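You operate a simulated robot arm through the tools that you are given. There is no shell and no other tool. Be economical: measure what you need, move in short steps, check, and stop when the job is done.

Carry out the task below with a simulated two-armed robot. There is one attempt and no reset: what you move stays moved.

JOB
On the free space on the long grey table, fold the blue cloth in half.

The check looks at the end state, three seconds after you hand in, the way a careful person would. Anything else that was tipped, shoved, dropped, spilled or broken makes it a failure. Flat cloth is picked up by pressing the open fingertips on it (5 to 10 N) and closing them slowly along it; thin cloth reads only 2 to 8 mm in the jaws.

ROBOT AND FRAMES
Two 7-joint arms with two-finger parallel grippers on one trunk, on a base that drives. Base frame: it is fixed to the floor where the robot stands at the start and does not move with it; the origin is under the middle of the robot, x ahead of it, y to its left, z up. Units: m, degrees, N and s.
The left shoulder is at the start at [0.06, 0.144, 0.901], the right one opposite. Places, roughly: blue cloth [0.5, 0.2, 0.8]; free space on the long grey table [0.5, 0.2, 0.8]. Payload 1.57 kg a hand.
Tool frame (each hand has its own): the origin (TCP) lies between the finger pads and is the grasp point; the fingertips stand 0.03 m ahead of it; z points along the fingers, y is the line along which they close. The gripper opens to 0.11 m. The fingers are 0.024 m wide and 0.012 m thick; the gripper's body (0.048 by 0.112 m) begins 0.078 m behind the TCP.
Orientation is told as [roll, pitch, yaw] about the base's x, y, z axes, in that order, counted from this pose: with the fingers straight down and closing along the base's y, the tool's x points along the base's -x, its y along +y and its z along -z.

CONTROLS
- The arms move only by the tool nudge_tool. It takes "left_deltas", "right_deltas" or both (then of equal length, played together; a hand with none holds still); each is a list of rows, each a list of 3 entries, a list of its own where there are three numbers: the shift along the tool's x, y, z in m, then the turn, a rotation vector about the tool's x, y, z in degrees, then the gripper command, from -1 (fully open) to 1 (shut), values between in proportion. In form: [[[tx, ty, tz], [wx, wy, wz], claw], ...]. A call has 1 to 10 rows; each row shifts and turns the commanded pose from where the row before left it, along the tool's axes as they then stand. Rows are played at 5 a second. More than 0.05 m and 8.6 degrees between two rows, or a gripper value outside its range, and nothing of the call is played. Where a pose cannot be reached the arm comes as near as it can. A force on the tool above 40 N (or 10 N above the force at the start of the call, whichever is more), or a blocked arm, ends the call early, and 0.2 s more pass. The fingers move at their own pace (about 0.045 m/s each) and stop on an object; they squeeze with about 42 N. The grip force told is the motor's: it shows also when the fingers shut on nothing. Time passes only in rows, and 0.2 s behind the last, so rows that do not move let the fingers close. It gives the time, the measured TCP pose, the force on the tool (base axes), the opening and the grip force at its end, in the units of the frame above (readings bear some noise), with the torque about the TCP (base axes, N m) and any sound that the robot's microphone picked up.
- Cameras (640 x 400 px; columns grow to the right, rows downward): "scene" is now at [0.0368, 0.0343, 1.5064]; the picture's right is [0.46, -0.89, 0.00], its down [-0.70, -0.36, -0.62] and it looks along [0.55, 0.29, -0.78] (base axes); focal length 275 px, centre (320, 200). "left" rides on the left gripper at [0.07, -0.016, -0.141] in its tool frame; the picture's right is [0.23, 0.97, 0.00], its down [-0.86, 0.20, -0.48] and it looks along [-0.47, 0.11, 0.88] (tool axes); focal length 222 px, centre (320, 200). "right" rides on the right gripper at [0.07, 0.016, -0.141] in its tool frame; the picture's right is [-0.23, 0.97, 0.00], its down [-0.86, -0.20, -0.48] and it looks along [-0.47, -0.11, 0.88] (tool axes); focal length 222 px, centre (320, 200). There is no depth. A picture from a camera that has moved, and an enlarged one, comes with that camera's place and axes in the base frame and with its lens.
- get_image(camera): a new picture of that camera. It takes no simulated time.
- slide_trunk(by): slides the trunk up (or, below 0, down) by that many m; the arms and the scene camera ride with it, the base frame stays. It gives what a move gives, with no picture.
- roll_base(legs): drives the robot by 1 to 6 legs, each [ahead, left, turn to the left] in m, m and degrees, along the robot's own axes; the way and the turn of a leg run together, so that a leg with both is an arc; at most 1.5 m and 180 degrees a leg. The arms and the cameras ride along, it lands a little off, and it stops where it bumps. It gives what a move gives.
- head_to(pan, tilt): turns the head with the scene camera to pan (to the left, within 86 degrees either way) and tilt (down, from -29 to 69), counted from straight ahead of the robot. It gives what a move gives.
- enlarge(camera, box): a new picture of the part [left, top, right, bottom] of that camera's present view, enlarged. It takes no simulated time.
- hand_in(): hands the job in; it is judged then, once.

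Go step by step. Nothing tells you exact positions but the pictures and the camera data: compare them with the known pose of the tool, close in by small moves and look again before you grip or let go. The budget is 120 turns and 108 pictures, counting those below and the enlarged ones. Unless the task says otherwise, let go and move clear before handing in, and close with one line.

The tools are called after ">>>" as a command line: name --argument value ..., lists and objects as JSON in quotes. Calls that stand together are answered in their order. nudge_tool: Moves the arms, as the interface text tells. Its arguments: {"type":"object","properties":{"left_deltas":{"type":"array","items":{"type":"array"}},"right_deltas":{"type":"array","items":{"type":"array"}}},"required":[]} The other tools are called the same way: slide_trunk (by) slides the trunk up or down; roll_base (legs) drives the base; head_to (pan, tilt) turns the head that bears the scene camera; get_image (camera) takes a picture; enlarge (camera, box) takes an enlarged picture of a part of a camera's view; hand_in () hands the job in.

At the start:

```text
t: 0.0
left_ee_pos: [0.4854, 0.4494, 0.9861]
left_tcp_rot: [0.0, 0.0, 0.0]
left_ft_force: [-0.4, 0.2, -0.9]
left_ft_torque: [0.0, 0.01, -0.01]
left_grip_width: 0.1098
left_grip_force: 0.0
right_ee_pos: [0.3877, -0.0422, 1.0461]
right_tcp_rot: [0.0, 0.1, 0.0]
right_ft_force: [-0.3, 0.7, -0.2]
right_ft_torque: [0.0, 0.02, 0.0]
right_grip_width: 0.1099
right_grip_force: 0.1
trunk travel left (down, up): [-0.5, 0.09]
robot x, y, heading: [0.0014, -0.0011, 0.0]
head pan, tilt: [27.4, 51.5]
```

scene: 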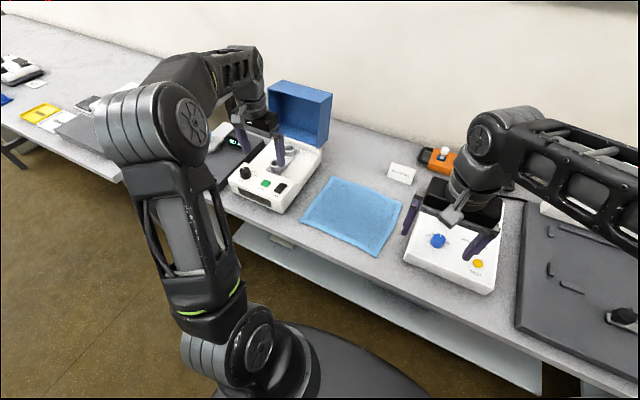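
right: 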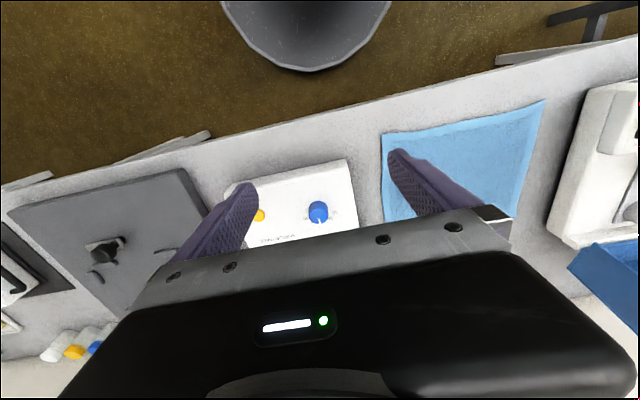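
left: 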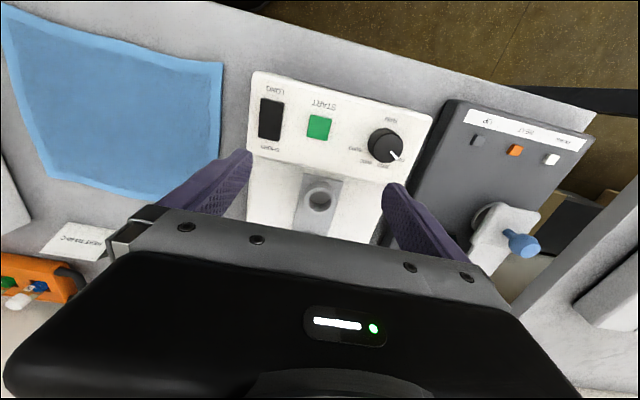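

I see the blue cloth flat at about x 0.46–0.70, y 0.06–0.33, between two devices that are each about 5 cm or more away. I'll lift the left hand clear and bring it inward, then shift the base left so the cloth is centred.

>>> nudge_tool --left_deltas '[[[0, 0, -0.04], [0, 0, 0], -1], [[0, 0, -0.04], [0, 0, 0], -1], [[0, -0.04, 0], [0, 0, 0], -1], [[0, -0.04, 0], [0, 0, 0], -1], [[0, -0.04, 0], [0, 0, 0], -1], [[0, -0.03, 0], [0, 0, 0], -1], [[0, 0, 0], [0, 0, 0], -1]]'

>>> roll_base --legs '[[0, 0.19, 0]]'

>>> get_image --camera "scene"

>>> get_image --camera "right"

```text
t: 1.6
left_ee_pos: [0.4847, 0.3016, 1.0481]
left_tcp_rot: [0.0, 0.1, 0.0]
left_ft_force: [-0.6, 0.2, -0.6]
left_ft_torque: [-0.02, -0.03, -0.02]
left_grip_width: 0.1098
left_grip_force: 0.1
left hand out of reach, approached as far as the arm can: row 2
right_ee_pos: [0.3882, -0.043, 1.044]
right_tcp_rot: [0.1, 0.0, -0.1]
right_ft_force: [0.1, 0.0, -0.7]
right_ft_torque: [0.02, -0.03, 0.0]
right_grip_width: 0.11
right_grip_force: 0.1
trunk travel left (down, up): [-0.5, 0.09]
robot x, y, heading: [0.0003, -0.0001, 0.1]
head pan, tilt: [27.4, 51.5]
```

```text
t: 3.1
left_ee_pos: [0.4867, 0.4882, 1.0467]
left_tcp_rot: [-0.2, 0.0, -0.2]
left_ft_force: [0.1, 0.1, 0.5]
left_ft_torque: [-0.01, 0.02, 0.0]
left_grip_width: 0.1103
left_grip_force: 0.1
right_ee_pos: [0.3879, 0.1455, 1.0451]
right_tcp_rot: [-0.1, 0.0, -0.1]
right_ft_force: [-0.5, 0.7, 0.4]
right_ft_torque: [-0.02, 0.03, -0.01]
right_grip_width: 0.1101
right_grip_force: 0.0
trunk travel left (down, up): [-0.5, 0.09]
robot x, y, heading: [-0.0002, 0.1858, -0.4]
head pan, tilt: [27.4, 51.5]
```

```text
104 pictures are left
camera scene: at [0.0372, 0.2228, 1.5063], right [0.46, -0.89, 0.0], down [-0.7, -0.36, -0.62], along [0.55, 0.28, -0.78], focal length 275 px, centre (320, 200)
```

scene: 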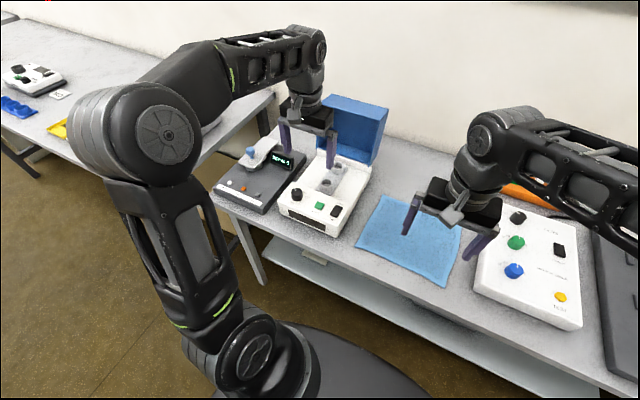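

```text
103 pictures are left
camera right: at [0.32, 0.162, 1.1859], right [0.23, 0.97, 0.0], down [0.85, -0.2, 0.48], along [0.47, -0.11, -0.88], focal length 222 px, centre (320, 200)
```

right: 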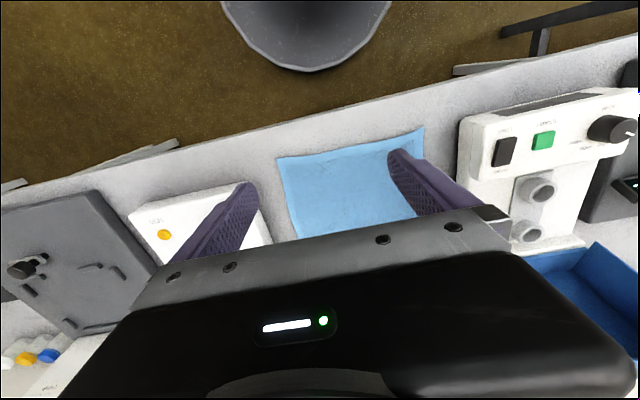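

The base landed well centred, and I put the near edge at x≈0.45 with corners at y≈0.045 and 0.33. I'll bring both hands above the near corners with the jaws partly open and the fingers closing along y.

>>> nudge_tool --left_deltas '[[[0.004, -0.04, 0], [0, 0, 0], -0.5], [[0.004, -0.04, 0], [0, 0, 0], 0], [[0.004, -0.04, 0], [0, 0, 0], 0], [[0.005, -0.04, 0], [0, 0, 0], 0], [[0, -0.036, 0], [0, 0, 0], 0], [[0, 0, 0.04], [0, 0, 0], 0], [[0, 0, 0.04], [0, 0, 0], 0], [[0, 0, 0.04], [0, 0, 0], 0], [[0, 0, 0.03], [0, 0, 0], 0], [[0, 0, 0], [0, 0, 0], 0]]' --right_deltas '[[[-0.03, -0.03, 0], [0, 0, 0], -0.5], [[-0.03, -0.025, 0], [0, 0, 0], 0], [[-0.022, 0, 0], [0, 0, 0], 0], [[0, 0, 0], [0, 0, 0], 0], [[0, 0, 0], [0, 0, 0], 0], [[0, 0, 0.04], [0, 0, 0], 0], [[0, 0, 0.04], [0, 0, 0], 0], [[0, 0, 0.04], [0, 0, 0], 0], [[0, 0, 0.03], [0, 0, 0], 0], [[0, 0, 0], [0, 0, 0], 0]]'

>>> head_to --pan 0 --tilt 55

>>> get_image --camera "scene"

>>> get_image --camera "right"

>>> get_image --camera "left"

```text
t: 5.3
left_ee_pos: [0.468, 0.2903, 0.8963]
left_tcp_rot: [0.0, 0.1, -0.2]
left_ft_force: [0.7, -0.1, 0.1]
left_ft_torque: [0.0, 0.02, -0.01]
left_grip_width: 0.0549
left_grip_force: 0.0
right_ee_pos: [0.4699, 0.0881, 0.8985]
right_tcp_rot: [0.0, 0.0, -0.3]
right_ft_force: [-1.2, -0.3, 0.4]
right_ft_torque: [-0.01, -0.02, 0.01]
right_grip_width: 0.0549
right_grip_force: 0.1
trunk travel left (down, up): [-0.5, 0.09]
robot x, y, heading: [0.0012, 0.1887, -0.1]
head pan, tilt: [27.4, 51.5]
```

```text
t: 6.3
left_ee_pos: [0.4685, 0.2896, 0.8965]
left_tcp_rot: [0.0, 0.0, -0.3]
left_ft_force: [-0.3, 0.5, -0.3]
left_ft_torque: [-0.02, 0.0, 0.03]
left_grip_width: 0.0549
left_grip_force: 0.0
right_ee_pos: [0.4702, 0.0884, 0.8979]
right_tcp_rot: [0.0, 0.1, -0.2]
right_ft_force: [-0.3, 1.6, -1.0]
right_ft_torque: [0.0, 0.02, 0.01]
right_grip_width: 0.0549
right_grip_force: 0.1
trunk travel left (down, up): [-0.5, 0.09]
robot x, y, heading: [-0.0001, 0.188, 0.0]
head pan, tilt: [0.0, 55.0]
```

```text
102 pictures are left
camera scene: at [0.0422, 0.1866, 1.5019], right [0.0, -1.0, 0.0], down [-0.82, 0.0, -0.57], along [0.57, 0.0, -0.82], focal length 275 px, centre (320, 200)
```

scene: 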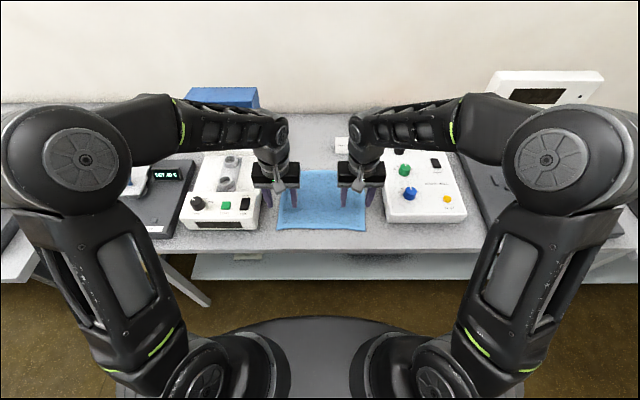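

```text
101 pictures are left
camera right: at [0.4019, 0.1059, 1.0387], right [0.23, 0.97, 0.0], down [0.85, -0.2, 0.48], along [0.47, -0.11, -0.88], focal length 222 px, centre (320, 200)
```

right: 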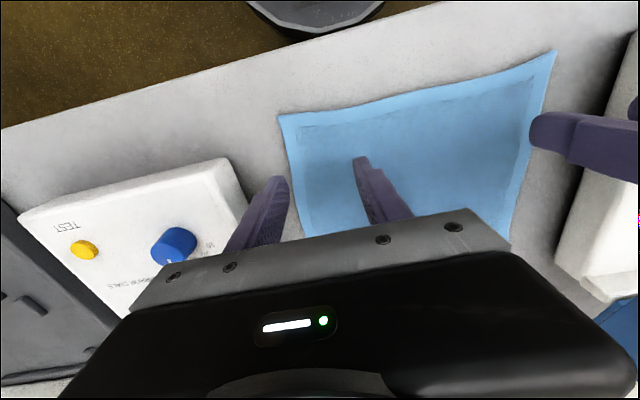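

```text
100 pictures are left
camera left: at [0.3977, 0.2744, 1.0384], right [-0.22, 0.97, 0.0], down [0.86, 0.2, 0.48], along [0.47, 0.11, -0.88], focal length 222 px, centre (320, 200)
```

left: 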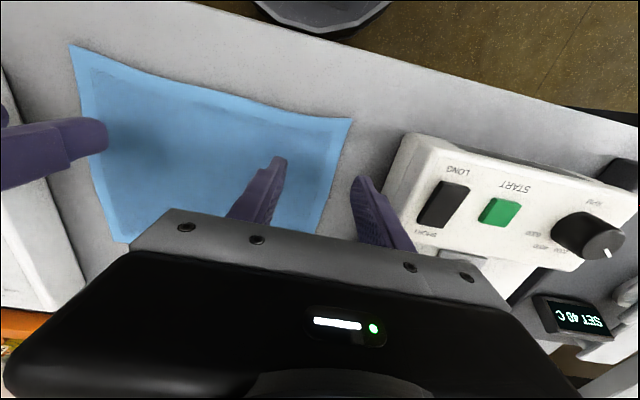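

Triangulating the two wrist views puts the surface at z≈0.80, the near edge at x≈0.427, and the cloth at y 0.06–0.31. I'll line the fingers up on the near edge, narrow the jaws and go down close above it.

>>> nudge_tool --left_deltas '[[[0.031, -0.018, 0], [0, 0, 0], 0.27], [[0, 0, 0.025], [0, 0, 0], 0.27], [[0, 0, 0.02], [0, 0, 0], 0.27], [[0, 0, 0], [0, 0, 0], 0.27]]' --right_deltas '[[[0.033, 0.012, 0], [0, 0, 0], 0.27], [[0, 0, 0.025], [0, 0, 0], 0.27], [[0, 0, 0.02], [0, 0, 0], 0.27], [[0, 0, 0], [0, 0, 0], 0.27]]'

>>> get_image --camera "right"

>>> get_image --camera "left"

>>> enlarge --camera "scene" --box '[230, 150, 410, 262]'

```text
t: 7.3
left_ee_pos: [0.4384, 0.2715, 0.8519]
left_tcp_rot: [0.0, 0.1, -0.2]
left_ft_force: [0.1, 0.1, -0.5]
left_ft_torque: [-0.01, -0.03, 0.03]
left_grip_width: 0.0404
left_grip_force: 0.1
right_ee_pos: [0.4373, 0.1016, 0.8516]
right_tcp_rot: [0.0, 0.0, -0.2]
right_ft_force: [0.3, 0.7, 0.0]
right_ft_torque: [0.02, -0.02, 0.01]
right_grip_width: 0.0404
right_grip_force: 0.1
trunk travel left (down, up): [-0.5, 0.09]
robot x, y, heading: [0.0018, 0.1897, -0.3]
head pan, tilt: [0.0, 55.0]
```

```text
99 pictures are left
camera right: at [0.3686, 0.1186, 0.9922], right [0.23, 0.97, 0.0], down [0.85, -0.2, 0.48], along [0.47, -0.11, -0.88], focal length 222 px, centre (320, 200)
```

right: 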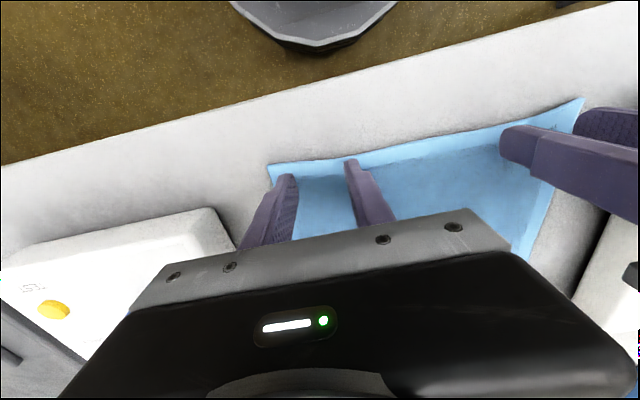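

```text
98 pictures are left
camera left: at [0.3676, 0.2571, 0.9945], right [-0.22, 0.97, 0.0], down [0.86, 0.2, 0.48], along [0.47, 0.11, -0.88], focal length 222 px, centre (320, 200)
```

left: 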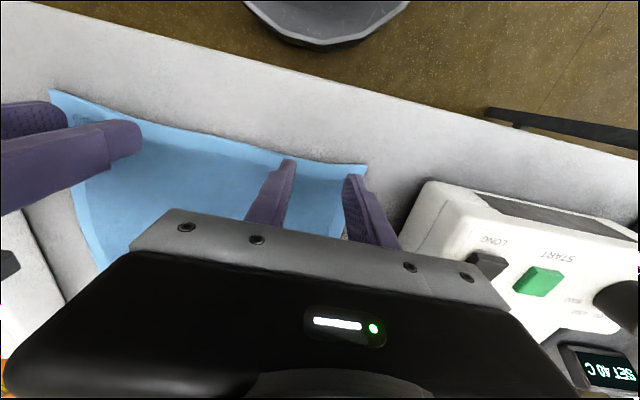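

```text
3.56 times, centred on (320, 206) of scene
camera zoom: at [0.0422, 0.1866, 1.5019], right [0.0, -1.0, 0.0], down [-0.82, 0.0, -0.57], along [0.57, 0.0, -0.82], focal length 978 px, centre (320, 179)
```

zoom: 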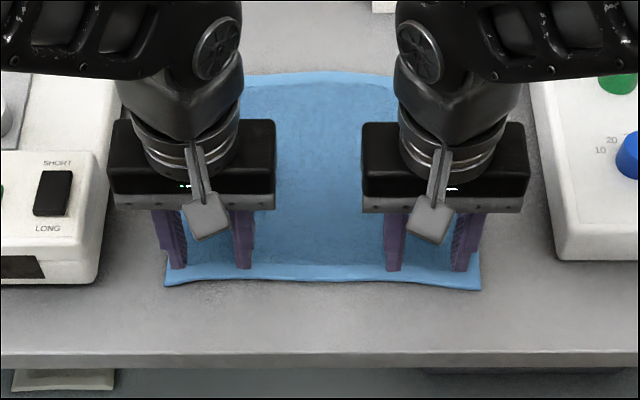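

The fingers are over the near edge, about 2 cm above the cloth. I'll lower them in small steps to feel for contact.

>>> nudge_tool --left_deltas '[[[-0.003, 0, 0.006], [0, 0, 0], 0.27], [[0, 0, 0.006], [0, 0, 0], 0.27], [[0, 0, 0.004], [0, 0, 0], 0.27], [[0, 0, 0], [0, 0, 0], 0.27]]' --right_deltas '[[[-0.004, 0, 0.006], [0, 0, 0], 0.27], [[0, 0, 0.006], [0, 0, 0], 0.27], [[0, 0, 0.004], [0, 0, 0], 0.27], [[0, 0, 0], [0, 0, 0], 0.27]]'

```text
t: 8.3
left_ee_pos: [0.4415, 0.2726, 0.8355]
left_tcp_rot: [0.0, 0.0, -0.2]
left_ft_force: [1.5, -0.1, 0.4]
left_ft_torque: [-0.01, -0.05, 0.02]
left_grip_width: 0.0402
left_grip_force: 0.1
right_ee_pos: [0.4408, 0.1011, 0.8354]
right_tcp_rot: [-0.1, 0.0, -0.1]
right_ft_force: [-0.9, 0.2, 0.1]
right_ft_torque: [-0.02, -0.01, -0.02]
right_grip_width: 0.04
right_grip_force: 0.1
trunk travel left (down, up): [-0.5, 0.09]
robot x, y, heading: [0.002, 0.1873, -0.2]
head pan, tilt: [0.0, 55.0]
```

No contact yet with the tips at z≈0.805, so I'll keep going down in smaller steps.

>>> nudge_tool --left_deltas '[[[0, 0, 0.002], [0, 0, 0], 0.27], [[0, 0, 0.002], [0, 0, 0], 0.27], [[0, 0, 0], [0, 0, 0], 0.27]]' --right_deltas '[[[0, 0, 0.002], [0, 0, 0], 0.27], [[0, 0, 0.002], [0, 0, 0], 0.27], [[0, 0, 0], [0, 0, 0], 0.27]]'

>>> get_image --camera "right"

```text
t: 9.1
left_ee_pos: [0.4391, 0.2725, 0.8327]
left_tcp_rot: [0.0, -0.1, -0.2]
left_ft_force: [2.6, -0.4, 9.6]
left_ft_torque: [0.09, -0.07, -0.04]
left_grip_width: 0.0403
left_grip_force: 0.1
right_ee_pos: [0.4407, 0.1013, 0.8321]
right_tcp_rot: [0.1, -0.3, -0.2]
right_ft_force: [-0.6, -2.7, 28.3]
right_ft_torque: [-0.2, 0.0, -0.01]
right_grip_width: 0.0402
right_grip_force: 0.1
trunk travel left (down, up): [-0.5, 0.09]
robot x, y, heading: [0.0006, 0.1844, -0.0]
head pan, tilt: [0.0, 55.0]
```

```text
96 pictures are left
camera right: at [0.372, 0.118, 0.9734], right [0.23, 0.97, 0.0], down [0.85, -0.2, 0.48], along [0.47, -0.11, -0.88], focal length 222 px, centre (320, 200)
```

right: 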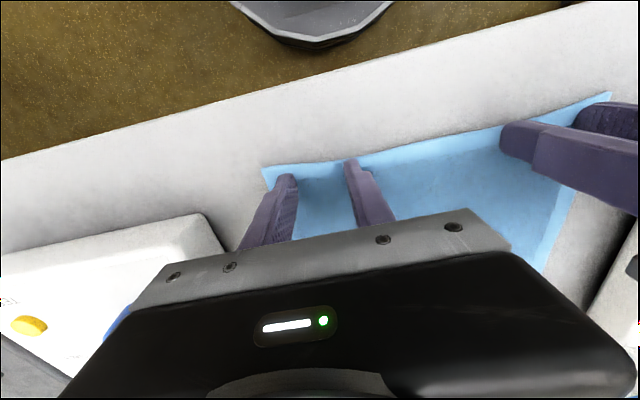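

Both hands are in contact, with the left at about 10 N and the right too hard at 28 N. I'll ease both off slightly.

>>> nudge_tool --left_deltas '[[[0, 0, -0.0002], [0, 0, 0], 0.27], [[0, 0, 0], [0, 0, 0], 0.27]]' --right_deltas '[[[0, 0, -0.0014], [0, 0, 0], 0.27], [[0, 0, 0], [0, 0, 0], 0.27]]'

```text
t: 9.7
left_ee_pos: [0.4391, 0.2736, 0.8327]
left_tcp_rot: [0.0, -0.1, -0.3]
left_ft_force: [3.1, -0.6, 13.2]
left_ft_torque: [0.03, -0.12, -0.03]
left_grip_width: 0.0402
left_grip_force: 0.1
right_ee_pos: [0.4404, 0.1013, 0.8315]
right_tcp_rot: [0.1, -0.2, -0.1]
right_ft_force: [2.5, -2.8, 26.4]
right_ft_torque: [-0.21, -0.08, 0.0]
right_grip_width: 0.0399
right_grip_force: 0.0
trunk travel left (down, up): [-0.5, 0.09]
robot x, y, heading: [0.0001, 0.1873, -0.2]
head pan, tilt: [0.0, 55.0]
```

>>> nudge_tool --left_deltas '[[[0, 0, -0.0006], [0, 0, 0], 0.27], [[0, 0, 0], [0, 0, 0], 0.27]]' --right_deltas '[[[0, 0, -0.0018], [0, 0, 0], 0.27], [[0, 0, 0], [0, 0, 0], 0.27]]'

```text
t: 10.3
left_ee_pos: [0.4398, 0.2725, 0.8339]
left_tcp_rot: [0.0, -0.1, -0.1]
left_ft_force: [1.8, -0.1, 17.8]
left_ft_torque: [0.08, -0.1, -0.01]
left_grip_width: 0.0401
left_grip_force: 0.1
right_ee_pos: [0.4395, 0.1006, 0.8334]
right_tcp_rot: [0.0, 0.0, -0.2]
right_ft_force: [2.0, -0.6, 7.7]
right_ft_torque: [-0.03, -0.08, 0.05]
right_grip_width: 0.0402
right_grip_force: 0.1
trunk travel left (down, up): [-0.5, 0.09]
robot x, y, heading: [0.0018, 0.1889, -0.3]
head pan, tilt: [0.0, 55.0]
```

The right hand is at about 8 N, which is good. I'll ease the left hand off to match.

>>> nudge_tool --left_deltas '[[[0, 0, -0.001], [0, 0, 0], 0.27], [[0, 0, 0], [0, 0, 0], 0.27]]'

```text
t: 10.9
left_ee_pos: [0.4398, 0.2735, 0.8336]
left_tcp_rot: [0.0, 0.0, -0.1]
left_ft_force: [-0.3, -2.0, 9.5]
left_ft_torque: [-0.05, -0.06, -0.01]
left_grip_width: 0.0401
left_grip_force: 0.2
right_ee_pos: [0.4406, 0.1005, 0.8344]
right_tcp_rot: [-0.1, 0.0, -0.3]
right_ft_force: [0.1, 0.1, 5.2]
right_ft_torque: [-0.02, 0.0, 0.02]
right_grip_width: 0.04
right_grip_force: 0.0
trunk travel left (down, up): [-0.5, 0.09]
robot x, y, heading: [0.0013, 0.1864, -0.3]
head pan, tilt: [0.0, 55.0]
```

Both hands are now in the 5–10 N range, so I'll close the jaws slowly.

>>> nudge_tool --left_deltas '[[[0, 0, 0], [0, 0, 0], 0.35], [[0, 0, 0], [0, 0, 0], 0.43], [[0, 0, 0], [0, 0, 0], 0.51], [[0, 0, 0], [0, 0, 0], 0.59], [[0, 0, 0], [0, 0, 0], 0.67], [[0, 0, 0], [0, 0, 0], 0.75], [[0, 0, 0], [0, 0, 0], 0.83], [[0, 0, 0], [0, 0, 0], 0.91], [[0, 0, 0], [0, 0, 0], 1], [[0, 0, 0], [0, 0, 0], 1]]' --right_deltas '[[[0, 0, 0.0003], [0, 0, 0], 0.35], [[0, 0, 0], [0, 0, 0], 0.43], [[0, 0, 0], [0, 0, 0], 0.51], [[0, 0, 0], [0, 0, 0], 0.59], [[0, 0, 0], [0, 0, 0], 0.67], [[0, 0, 0], [0, 0, 0], 0.75], [[0, 0, 0], [0, 0, 0], 0.83], [[0, 0, 0], [0, 0, 0], 0.91], [[0, 0, 0], [0, 0, 0], 1], [[0, 0, 0], [0, 0, 0], 1]]'

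>>> get_image --camera "right"

>>> get_image --camera "left"

```text
t: 13.1
left_ee_pos: [0.4415, 0.2727, 0.8333]
left_tcp_rot: [0.0, 0.0, -0.2]
left_ft_force: [0.3, -5.9, 4.4]
left_ft_torque: [-0.13, -0.01, -0.01]
left_grip_width: 0.004
left_grip_force: 25.0
right_ee_pos: [0.4404, 0.1004, 0.8337]
right_tcp_rot: [0.0, 0.0, -0.2]
right_ft_force: [0.1, 4.2, 5.4]
right_ft_torque: [0.1, -0.02, 0.03]
right_grip_width: 0.004
right_grip_force: 24.8
trunk travel left (down, up): [-0.5, 0.09]
robot x, y, heading: [-0.003, 0.191, -0.2]
head pan, tilt: [0.0, 55.0]
```

```text
95 pictures are left
camera right: at [0.3725, 0.118, 0.9746], right [0.23, 0.97, 0.0], down [0.85, -0.2, 0.48], along [0.47, -0.11, -0.88], focal length 222 px, centre (320, 200)
```

right: 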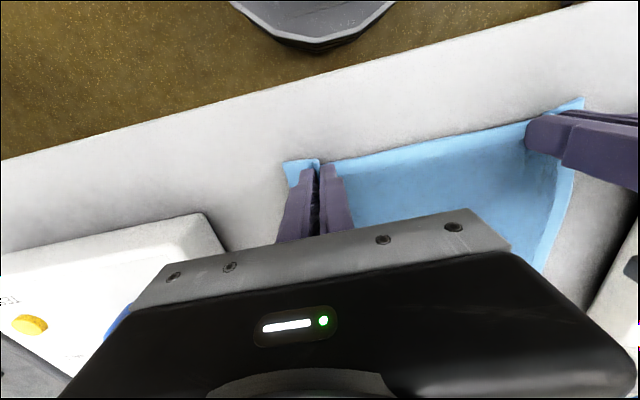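

```text
94 pictures are left
camera left: at [0.3693, 0.2573, 0.9759], right [-0.22, 0.97, 0.0], down [0.86, 0.2, 0.48], along [0.47, 0.11, -0.88], focal length 222 px, centre (320, 200)
```

left: 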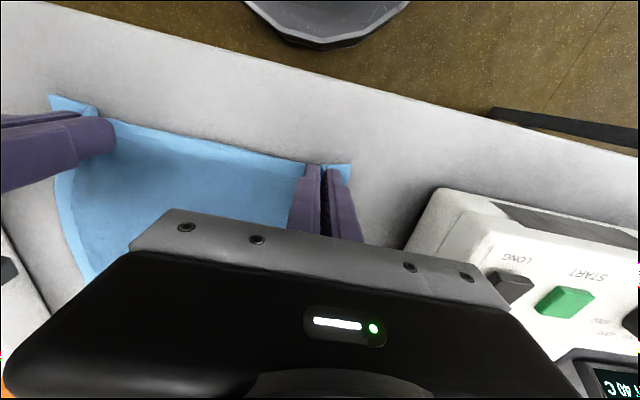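

Both jaws read 4 mm, so each holds pinched cloth. I'll lift slightly along the start of the fold arc and check.

>>> nudge_tool --left_deltas '[[[-0.001, 0, -0.015], [0, 0, 0], 1], [[-0.004, 0, -0.015], [0, 0, 0], 1], [[-0.008, 0, -0.02], [0, 0, 0], 1], [[0, 0, 0], [0, 0, 0], 1]]' --right_deltas '[[[-0.001, 0, -0.015], [0, 0, 0], 1], [[-0.004, 0, -0.015], [0, 0, 0], 1], [[-0.008, 0, -0.02], [0, 0, 0], 1], [[0, 0, 0], [0, 0, 0], 1]]'

>>> enlarge --camera "scene" --box '[230, 150, 410, 262]'

>>> get_image --camera "right"

```text
t: 14.1
left_ee_pos: [0.4546, 0.2735, 0.8832]
left_tcp_rot: [0.1, 0.0, -0.2]
left_ft_force: [-0.8, -7.8, 0.1]
left_ft_torque: [-0.21, 0.0, -0.03]
left_grip_width: 0.004
left_grip_force: 25.0
right_ee_pos: [0.4546, 0.1003, 0.8852]
right_tcp_rot: [-0.1, 0.0, -0.1]
right_ft_force: [0.6, 7.7, -0.8]
right_ft_torque: [0.19, -0.02, 0.02]
right_grip_width: 0.0037
right_grip_force: 25.2
trunk travel left (down, up): [-0.5, 0.09]
robot x, y, heading: [-0.0022, 0.1882, -0.2]
head pan, tilt: [0.0, 55.0]
```

```text
3.56 times, centred on (320, 206) of scene
camera zoom: at [0.0423, 0.1866, 1.5019], right [0.0, -1.0, 0.0], down [-0.82, 0.0, -0.57], along [0.57, 0.0, -0.82], focal length 978 px, centre (320, 179)
```

zoom: 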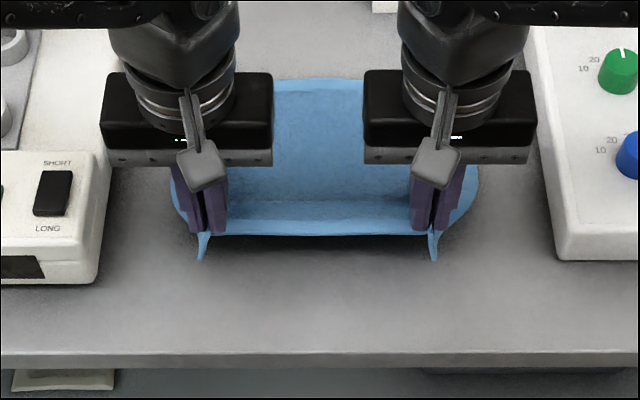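

```text
92 pictures are left
camera right: at [0.3863, 0.1179, 1.026], right [0.23, 0.97, 0.0], down [0.85, -0.2, 0.48], along [0.47, -0.11, -0.88], focal length 222 px, centre (320, 200)
```

right: 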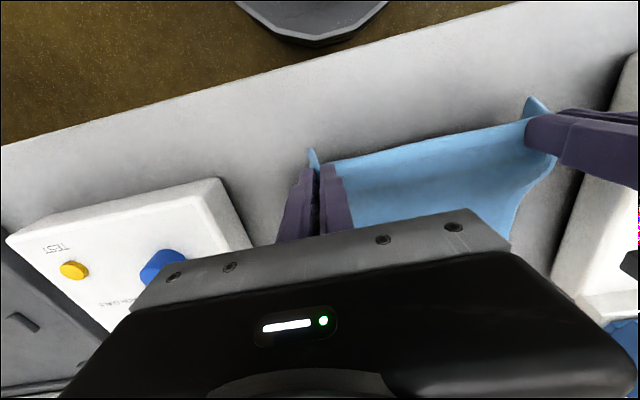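

Both corners are up and the cloth is pulled taut between the hands at about 8 N. I'll move the hands slightly toward each other and then continue along the arc.

>>> nudge_tool --left_deltas '[[[0, -0.003, 0], [0, 0, 0], 1], [[0, -0.003, 0], [0, 0, 0], 1], [[0, 0, 0], [0, 0, 0], 1]]' --right_deltas '[[[0, 0.003, 0], [0, 0, 0], 1], [[0, 0.003, 0], [0, 0, 0], 1], [[0, 0, 0], [0, 0, 0], 1]]'

>>> nudge_tool --left_deltas '[[[-0.018, 0, -0.02], [0, 0, 0], 1], [[-0.02, 0, -0.015], [0, 0, 0], 1], [[-0.02, 0, -0.01], [0, 0, 0], 1], [[-0.02, 0, -0.003], [0, 0, 0], 1], [[0, 0, 0], [0, 0, 0], 1]]' --right_deltas '[[[-0.018, 0, -0.02], [0, 0, 0], 1], [[-0.02, 0, -0.015], [0, 0, 0], 1], [[-0.02, 0, -0.01], [0, 0, 0], 1], [[-0.02, 0, -0.003], [0, 0, 0], 1], [[0, 0, 0], [0, 0, 0], 1]]'

>>> enlarge --camera "scene" --box '[230, 150, 410, 262]'

>>> get_image --camera "right"

```text
t: 14.9
left_ee_pos: [0.4547, 0.268, 0.8844]
left_tcp_rot: [0.0, 0.0, -0.2]
left_ft_force: [0.0, 0.0, -0.6]
left_ft_torque: [0.06, 0.02, -0.01]
left_grip_width: 0.0038
left_grip_force: 24.3
right_ee_pos: [0.4553, 0.1073, 0.8836]
right_tcp_rot: [0.0, 0.0, -0.1]
right_ft_force: [-1.1, -0.5, -0.4]
right_ft_torque: [-0.03, 0.0, -0.01]
right_grip_width: 0.0034
right_grip_force: 24.6
trunk travel left (down, up): [-0.5, 0.09]
robot x, y, heading: [0.0044, 0.1853, -0.2]
head pan, tilt: [0.0, 55.0]
```

```text
t: 16.1
left_ee_pos: [0.5328, 0.2658, 0.9327]
left_tcp_rot: [0.0, -0.1, -0.2]
left_ft_force: [0.7, 0.9, 0.5]
left_ft_torque: [0.01, -0.01, 0.02]
left_grip_width: 0.0037
left_grip_force: 24.2
right_ee_pos: [0.5306, 0.1063, 0.9304]
right_tcp_rot: [0.0, -0.1, -0.3]
right_ft_force: [-0.2, 0.0, -1.3]
right_ft_torque: [-0.02, -0.01, 0.04]
right_grip_width: 0.0037
right_grip_force: 25.2
trunk travel left (down, up): [-0.5, 0.09]
robot x, y, heading: [0.0017, 0.1863, -0.2]
head pan, tilt: [0.0, 55.0]
```

```text
3.56 times, centred on (320, 206) of scene
camera zoom: at [0.0418, 0.1865, 1.502], right [0.0, -1.0, 0.0], down [-0.82, 0.0, -0.57], along [0.57, 0.0, -0.82], focal length 978 px, centre (320, 179)
```

zoom: 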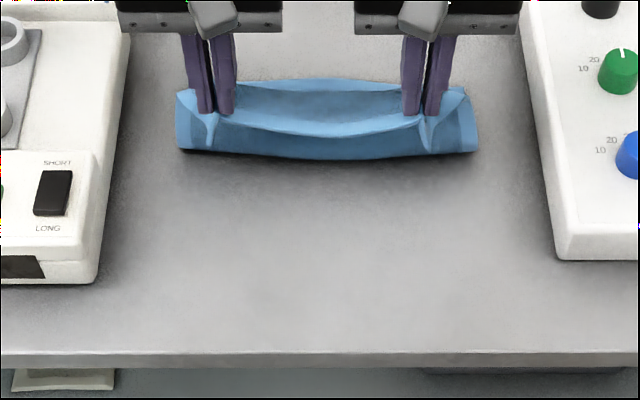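

```text
90 pictures are left
camera right: at [0.4623, 0.124, 1.0722], right [0.23, 0.97, 0.0], down [0.85, -0.2, 0.48], along [0.47, -0.11, -0.88], focal length 222 px, centre (320, 200)
```

right: 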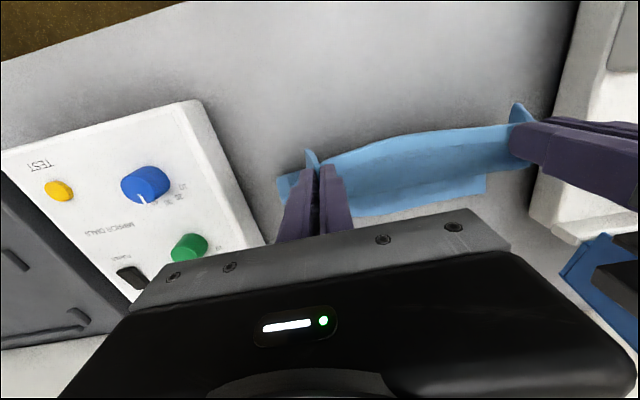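

The near half now stands upright and the far edge has stayed put. I'll carry it forward and tilt the hands back, so the hem can swing ahead when it's laid down.

>>> nudge_tool --left_deltas '[[[-0.02, 0, 0.003], [0, 8, 0], 1], [[-0.021, 0, 0.003], [0, 8, 0], 1], [[-0.018, 0, 0.01], [0, 8, 0], 1], [[-0.01, 0, 0.01], [0, 0, 0], 1], [[0, 0, 0], [0, 0, 0], 1]]' --right_deltas '[[[-0.02, 0, 0.003], [0, 8, 0], 1], [[-0.021, 0, 0.003], [0, 8, 0], 1], [[-0.018, 0, 0.01], [0, 8, 0], 1], [[-0.01, 0, 0.01], [0, 0, 0], 1], [[0, 0, 0], [0, 0, 0], 1]]'

>>> enlarge --camera "scene" --box '[230, 100, 410, 212]'

>>> get_image --camera "right"

```text
t: 17.3
left_ee_pos: [0.5698, 0.2682, 0.9149]
left_tcp_rot: [0.0, 11.8, -0.3]
left_ft_force: [-0.4, -0.7, 0.5]
left_ft_torque: [0.03, 0.03, -0.02]
left_grip_width: 0.0038
left_grip_force: 25.3
left hand out of reach, approached as far as the arm can: row 2, 3
right_ee_pos: [0.5708, 0.1064, 0.9122]
right_tcp_rot: [0.0, 11.9, -0.2]
right_ft_force: [0.5, 0.8, -1.0]
right_ft_torque: [-0.01, 0.0, -0.01]
right_grip_width: 0.0038
right_grip_force: 24.3
right hand out of reach, approached as far as the arm can: row 2, 3
trunk travel left (down, up): [-0.5, 0.09]
robot x, y, heading: [-0.0023, 0.1872, 0.0]
head pan, tilt: [0.0, 55.0]
```

```text
3.56 times, centred on (320, 156) of scene
camera zoom: at [0.0423, 0.1865, 1.5019], right [0.0, -1.0, 0.0], down [-0.82, 0.0, -0.57], along [0.57, 0.0, -0.82], focal length 978 px, centre (320, 356)
```

zoom: 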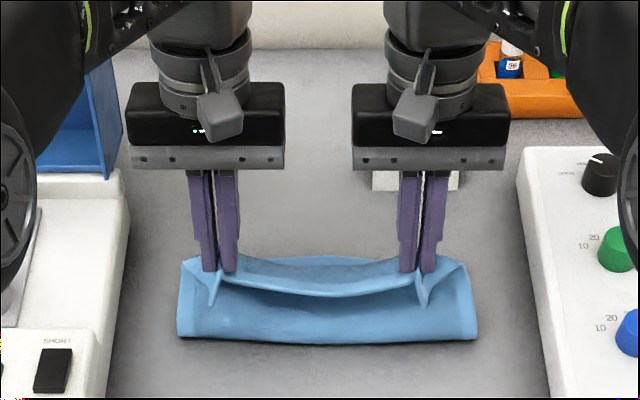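

```text
88 pictures are left
camera right: at [0.5337, 0.1234, 1.0647], right [0.23, 0.97, -0.05], down [0.94, -0.2, 0.29], along [0.27, -0.11, -0.96], focal length 222 px, centre (320, 200)
```

right: 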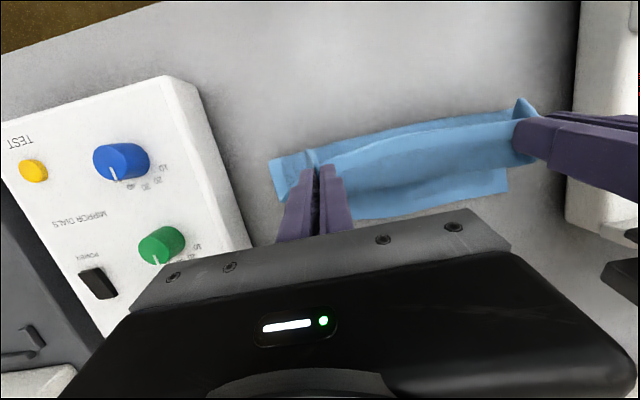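

The arms are at the edge of their reach with this tilt. I'll lower slightly and drive the base 5 cm ahead, which also carries the hem forward. The base appears to have about 10 cm of room before the table.

>>> nudge_tool --left_deltas '[[[0.004, 0, 0.02], [0, 0, 0], 1], [[0, 0, 0], [0, 0, 0], 1]]' --right_deltas '[[[0.004, 0, 0.02], [0, 0, 0], 1], [[0, 0, 0], [0, 0, 0], 1]]'

>>> roll_base --legs '[[0.05, 0, 0]]'

>>> get_image --camera "scene"

>>> get_image --camera "right"

```text
t: 17.9
left_ee_pos: [0.5627, 0.2671, 0.8968]
left_tcp_rot: [0.1, 12.0, -0.1]
left_ft_force: [0.2, 0.5, -0.2]
left_ft_torque: [0.02, -0.03, 0.0]
left_grip_width: 0.0037
left_grip_force: 24.6
right_ee_pos: [0.5621, 0.1065, 0.8931]
right_tcp_rot: [0.0, 12.0, -0.2]
right_ft_force: [0.9, 0.1, -0.8]
right_ft_torque: [-0.05, -0.02, -0.01]
right_grip_width: 0.0038
right_grip_force: 24.5
trunk travel left (down, up): [-0.5, 0.09]
robot x, y, heading: [0.0006, 0.1877, -0.0]
head pan, tilt: [0.0, 55.0]
```

```text
t: 18.8
left_ee_pos: [0.6145, 0.2673, 0.8955]
left_tcp_rot: [0.0, 12.0, -0.2]
left_ft_force: [1.1, 0.1, -0.5]
left_ft_torque: [0.0, 0.05, 0.02]
left_grip_width: 0.0041
left_grip_force: 24.1
right_ee_pos: [0.6129, 0.1063, 0.8914]
right_tcp_rot: [0.0, 12.0, -0.2]
right_ft_force: [0.9, 0.7, 0.4]
right_ft_torque: [-0.02, 0.04, -0.01]
right_grip_width: 0.0041
right_grip_force: 24.9
trunk travel left (down, up): [-0.5, 0.09]
robot x, y, heading: [0.0521, 0.1845, -0.1]
head pan, tilt: [0.0, 55.0]
```

```text
87 pictures are left
camera scene: at [0.0942, 0.1863, 1.5018], right [0.0, -1.0, 0.0], down [-0.82, 0.0, -0.57], along [0.57, 0.0, -0.82], focal length 275 px, centre (320, 200)
```

scene: 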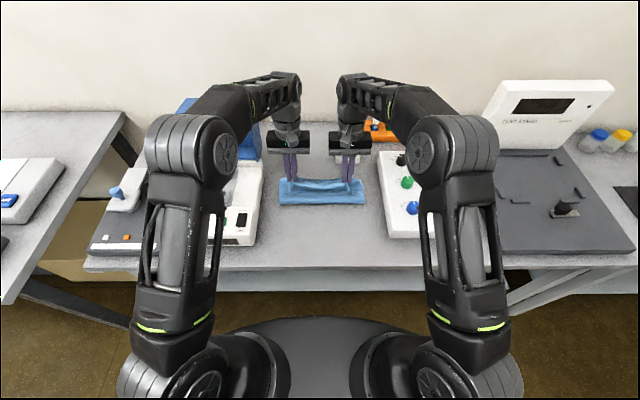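

```text
86 pictures are left
camera right: at [0.5766, 0.1233, 1.0441], right [0.23, 0.97, -0.05], down [0.94, -0.2, 0.29], along [0.27, -0.11, -0.96], focal length 222 px, centre (320, 200)
```

right: 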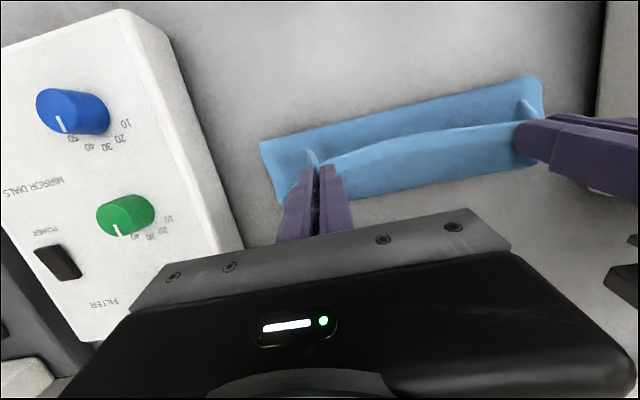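

The base moved without a bump. I'll tilt the hands further now and look at the clearance behind the cloth.

>>> nudge_tool --left_deltas '[[[-0.003, 0, 0.002], [0, 8, 0], 1], [[-0.003, 0, 0.002], [0, 8, 0], 1], [[0, 0, 0], [0, 0, 0], 1]]' --right_deltas '[[[-0.003, 0, 0.002], [0, 8, 0], 1], [[-0.003, 0, 0.002], [0, 8, 0], 1], [[0, 0, 0], [0, 0, 0], 1]]'

>>> enlarge --camera "scene" --box '[240, 110, 420, 222]'

```text
t: 19.6
left_ee_pos: [0.6137, 0.2668, 0.8952]
left_tcp_rot: [0.0, 11.9, -0.3]
left_ft_force: [-0.5, -0.1, -0.1]
left_ft_torque: [0.0, -0.02, 0.01]
left_grip_width: 0.0039
left_grip_force: 24.5
left hand out of reach, approached as far as the arm can: row 1, 2
right_ee_pos: [0.612, 0.1065, 0.8925]
right_tcp_rot: [0.0, 12.1, -0.2]
right_ft_force: [0.8, 0.3, 0.8]
right_ft_torque: [-0.04, -0.01, 0.02]
right_grip_width: 0.0041
right_grip_force: 24.3
right hand out of reach, approached as far as the arm can: row 1, 2
trunk travel left (down, up): [-0.5, 0.09]
robot x, y, heading: [0.0525, 0.1836, -0.2]
head pan, tilt: [0.0, 55.0]
```

```text
3.56 times, centred on (330, 166) of scene
camera zoom: at [0.0924, 0.1863, 1.5019], right [0.0, -1.0, 0.0], down [-0.82, 0.0, -0.57], along [0.57, 0.0, -0.82], focal length 978 px, centre (284, 321)
```

zoom: 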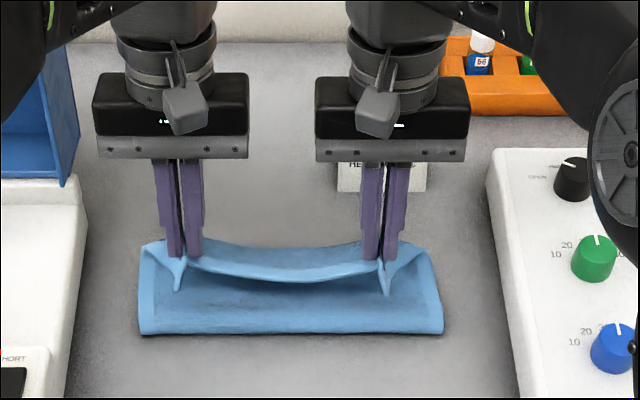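

More tilt is out of reach, so I'll keep the present one and lay the hem forward and down toward the far edge.

>>> nudge_tool --left_deltas '[[[-0.015, 0, 0.011], [0, 0, 0], 1], [[-0.015, 0, 0.011], [0, 0, 0], 1], [[0, 0, 0.01], [0, 0, 0], 1], [[0, 0, 0], [0, 0, 0], 1]]' --right_deltas '[[[-0.015, 0, 0.011], [0, 0, 0], 1], [[-0.015, 0, 0.011], [0, 0, 0], 1], [[0, 0, 0.01], [0, 0, 0], 1], [[0, 0, 0], [0, 0, 0], 1]]'

>>> enlarge --camera "scene" --box '[240, 110, 420, 222]'

>>> get_image --camera "left"

```text
t: 20.6
left_ee_pos: [0.6363, 0.2668, 0.8593]
left_tcp_rot: [0.0, 11.9, -0.2]
left_ft_force: [-0.1, -1.0, -0.5]
left_ft_torque: [0.01, -0.05, 0.05]
left_grip_width: 0.0038
left_grip_force: 24.3
right_ee_pos: [0.6335, 0.1075, 0.8553]
right_tcp_rot: [0.1, 12.0, -0.3]
right_ft_force: [0.1, -0.3, 0.0]
right_ft_torque: [-0.02, -0.03, 0.0]
right_grip_width: 0.0038
right_grip_force: 24.2
trunk travel left (down, up): [-0.5, 0.09]
robot x, y, heading: [0.0493, 0.1872, -0.2]
head pan, tilt: [0.0, 55.0]
```

```text
3.56 times, centred on (330, 166) of scene
camera zoom: at [0.0923, 0.1863, 1.5019], right [0.0, -1.0, 0.0], down [-0.82, 0.0, -0.57], along [0.57, 0.0, -0.82], focal length 978 px, centre (284, 321)
```

zoom: 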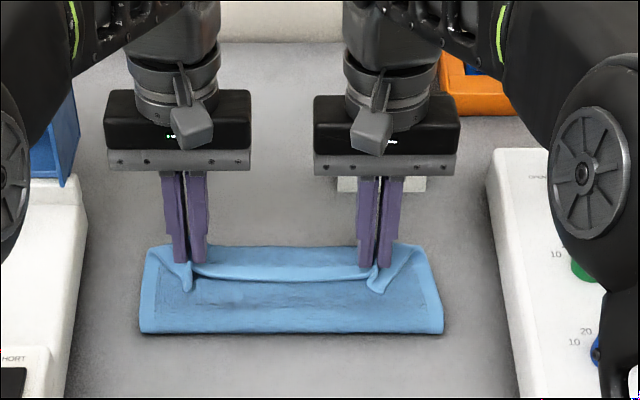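

```text
83 pictures are left
camera left: at [0.5958, 0.2515, 1.0127], right [-0.22, 0.97, 0.05], down [0.94, 0.2, 0.29], along [0.28, 0.11, -0.96], focal length 222 px, centre (320, 200)
```

left: 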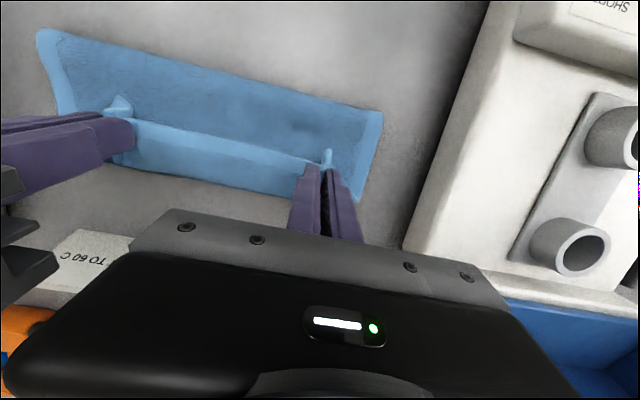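

The hem is over the far edge and about 3 cm up, but its last centimetre curls back toward me. I'll open the jaws gently here and see how it settles.

>>> nudge_tool --left_deltas '[[[-0.012, 0, -0.004], [0, 0, 0], 1], [[0, 0, 0], [0, 0, 0], 0.8], [[0, 0, 0], [0, 0, 0], 0.6], [[0, 0, 0], [0, 0, 0], 0.4], [[0, 0, 0], [0, 0, 0], 0.4], [[0, 0, 0], [0, 0, 0], 0.4]]' --right_deltas '[[[-0.012, 0, -0.004], [0, 0, 0], 1], [[0, 0, 0], [0, 0, 0], 0.8], [[0, 0, 0], [0, 0, 0], 0.6], [[0, 0, 0], [0, 0, 0], 0.4], [[0, 0, 0], [0, 0, 0], 0.4], [[0, 0, 0], [0, 0, 0], 0.4]]'

>>> enlarge --camera "scene" --box '[240, 110, 420, 222]'

>>> get_image --camera "left"

```text
t: 22.0
left_ee_pos: [0.65, 0.2676, 0.8608]
left_tcp_rot: [0.0, 11.9, -0.2]
left_ft_force: [-0.1, 0.6, 0.0]
left_ft_torque: [-0.03, -0.02, 0.01]
left_grip_width: 0.0328
left_grip_force: 0.1
right_ee_pos: [0.6466, 0.1065, 0.8562]
right_tcp_rot: [0.0, 12.0, -0.2]
right_ft_force: [0.2, 0.2, 0.4]
right_ft_torque: [0.0, 0.0, 0.02]
right_grip_width: 0.0331
right_grip_force: 0.1
trunk travel left (down, up): [-0.5, 0.09]
robot x, y, heading: [0.051, 0.1861, 0.0]
head pan, tilt: [0.0, 55.0]
```

```text
3.56 times, centred on (330, 166) of scene
camera zoom: at [0.0923, 0.1863, 1.5019], right [0.0, -1.0, 0.0], down [-0.82, 0.0, -0.57], along [0.57, 0.0, -0.82], focal length 978 px, centre (284, 321)
```

zoom: 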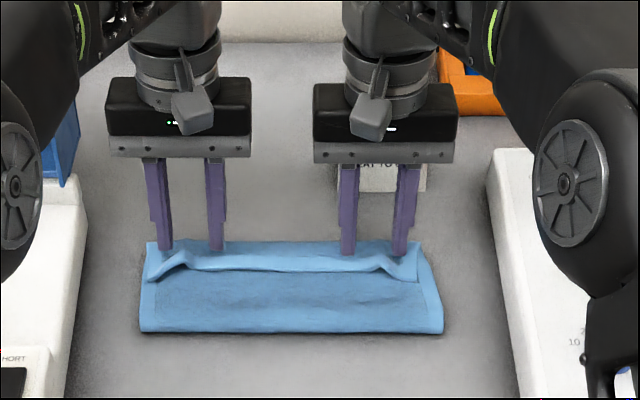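

```text
81 pictures are left
camera left: at [0.6084, 0.2514, 1.0145], right [-0.22, 0.97, 0.05], down [0.94, 0.2, 0.29], along [0.28, 0.11, -0.96], focal length 222 px, centre (320, 200)
```

left: 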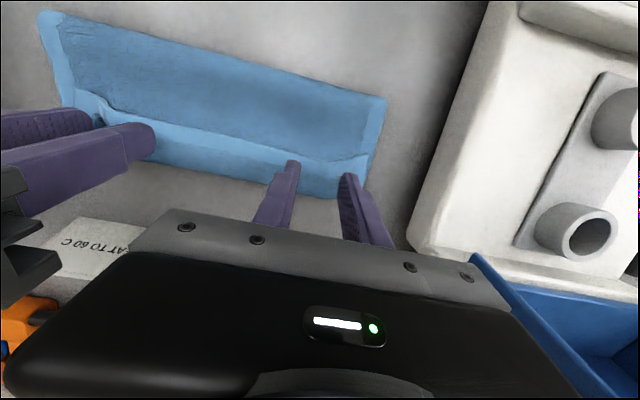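

The fold is made, but a hem band of about 2 cm is turned back on itself along the far edge. I'll lift clear and look closely before flipping it forward.

>>> nudge_tool --left_deltas '[[[0, 0, -0.03], [0, 0, 0], 0.4], [[0.04, 0, -0.03], [0, -6, 0], 0.4], [[0.045, 0, -0.01], [0, -6, 0], 0], [[0.03, 0, 0], [0, 0, 0], 0], [[0, 0, 0], [0, 0, 0], 0]]' --right_deltas '[[[0, 0, -0.03], [0, 0, 0], 0.4], [[0.04, 0, -0.03], [0, -6, 0], 0.4], [[0.045, 0, -0.01], [0, -6, 0], 0], [[0.03, 0, 0], [0, 0, 0], 0], [[0, 0, 0], [0, 0, 0], 0]]'

>>> get_image --camera "left"

>>> get_image --camera "right"

>>> enlarge --camera "scene" --box '[240, 110, 420, 222]'

```text
t: 23.2
left_ee_pos: [0.5469, 0.2674, 0.9225]
left_tcp_rot: [-0.1, -0.1, -0.2]
left_ft_force: [-0.3, 0.2, 0.3]
left_ft_torque: [0.02, -0.03, 0.0]
left_grip_width: 0.055
left_grip_force: 0.1
left hand out of reach, approached as far as the arm can: row 1
right_ee_pos: [0.5443, 0.1063, 0.9136]
right_tcp_rot: [0.1, -0.1, -0.4]
right_ft_force: [1.0, -0.5, -0.4]
right_ft_torque: [0.01, 0.03, 0.0]
right_grip_width: 0.055
right_grip_force: 0.0
right hand out of reach, approached as far as the arm can: row 1
trunk travel left (down, up): [-0.5, 0.09]
robot x, y, heading: [0.0525, 0.1891, -0.1]
head pan, tilt: [0.0, 55.0]
```

```text
80 pictures are left
camera left: at [0.4743, 0.2519, 1.0642], right [-0.22, 0.97, 0.0], down [0.85, 0.2, 0.48], along [0.47, 0.11, -0.88], focal length 222 px, centre (320, 200)
```

left: 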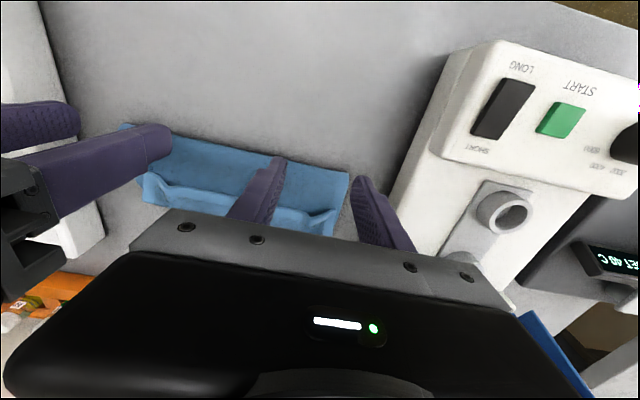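

```text
79 pictures are left
camera right: at [0.4751, 0.1244, 1.0561], right [0.23, 0.97, 0.0], down [0.85, -0.2, 0.48], along [0.47, -0.11, -0.88], focal length 222 px, centre (320, 200)
```

right: 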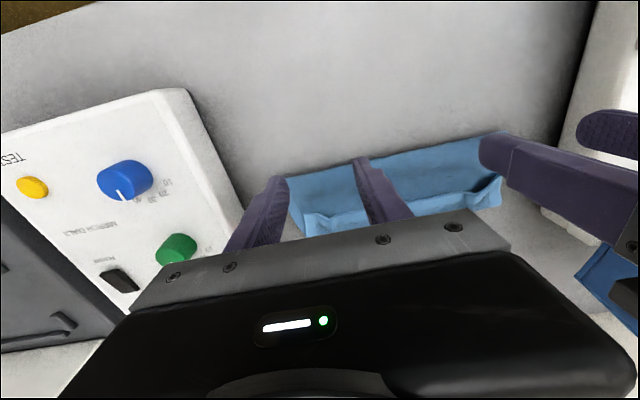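

```text
3.56 times, centred on (330, 166) of scene
camera zoom: at [0.0925, 0.1863, 1.5019], right [0.0, -1.0, 0.0], down [-0.82, 0.0, -0.57], along [0.57, 0.0, -0.82], focal length 978 px, centre (284, 321)
```

zoom: 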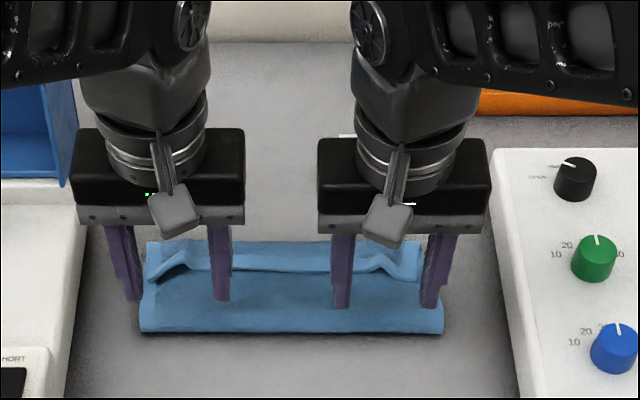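

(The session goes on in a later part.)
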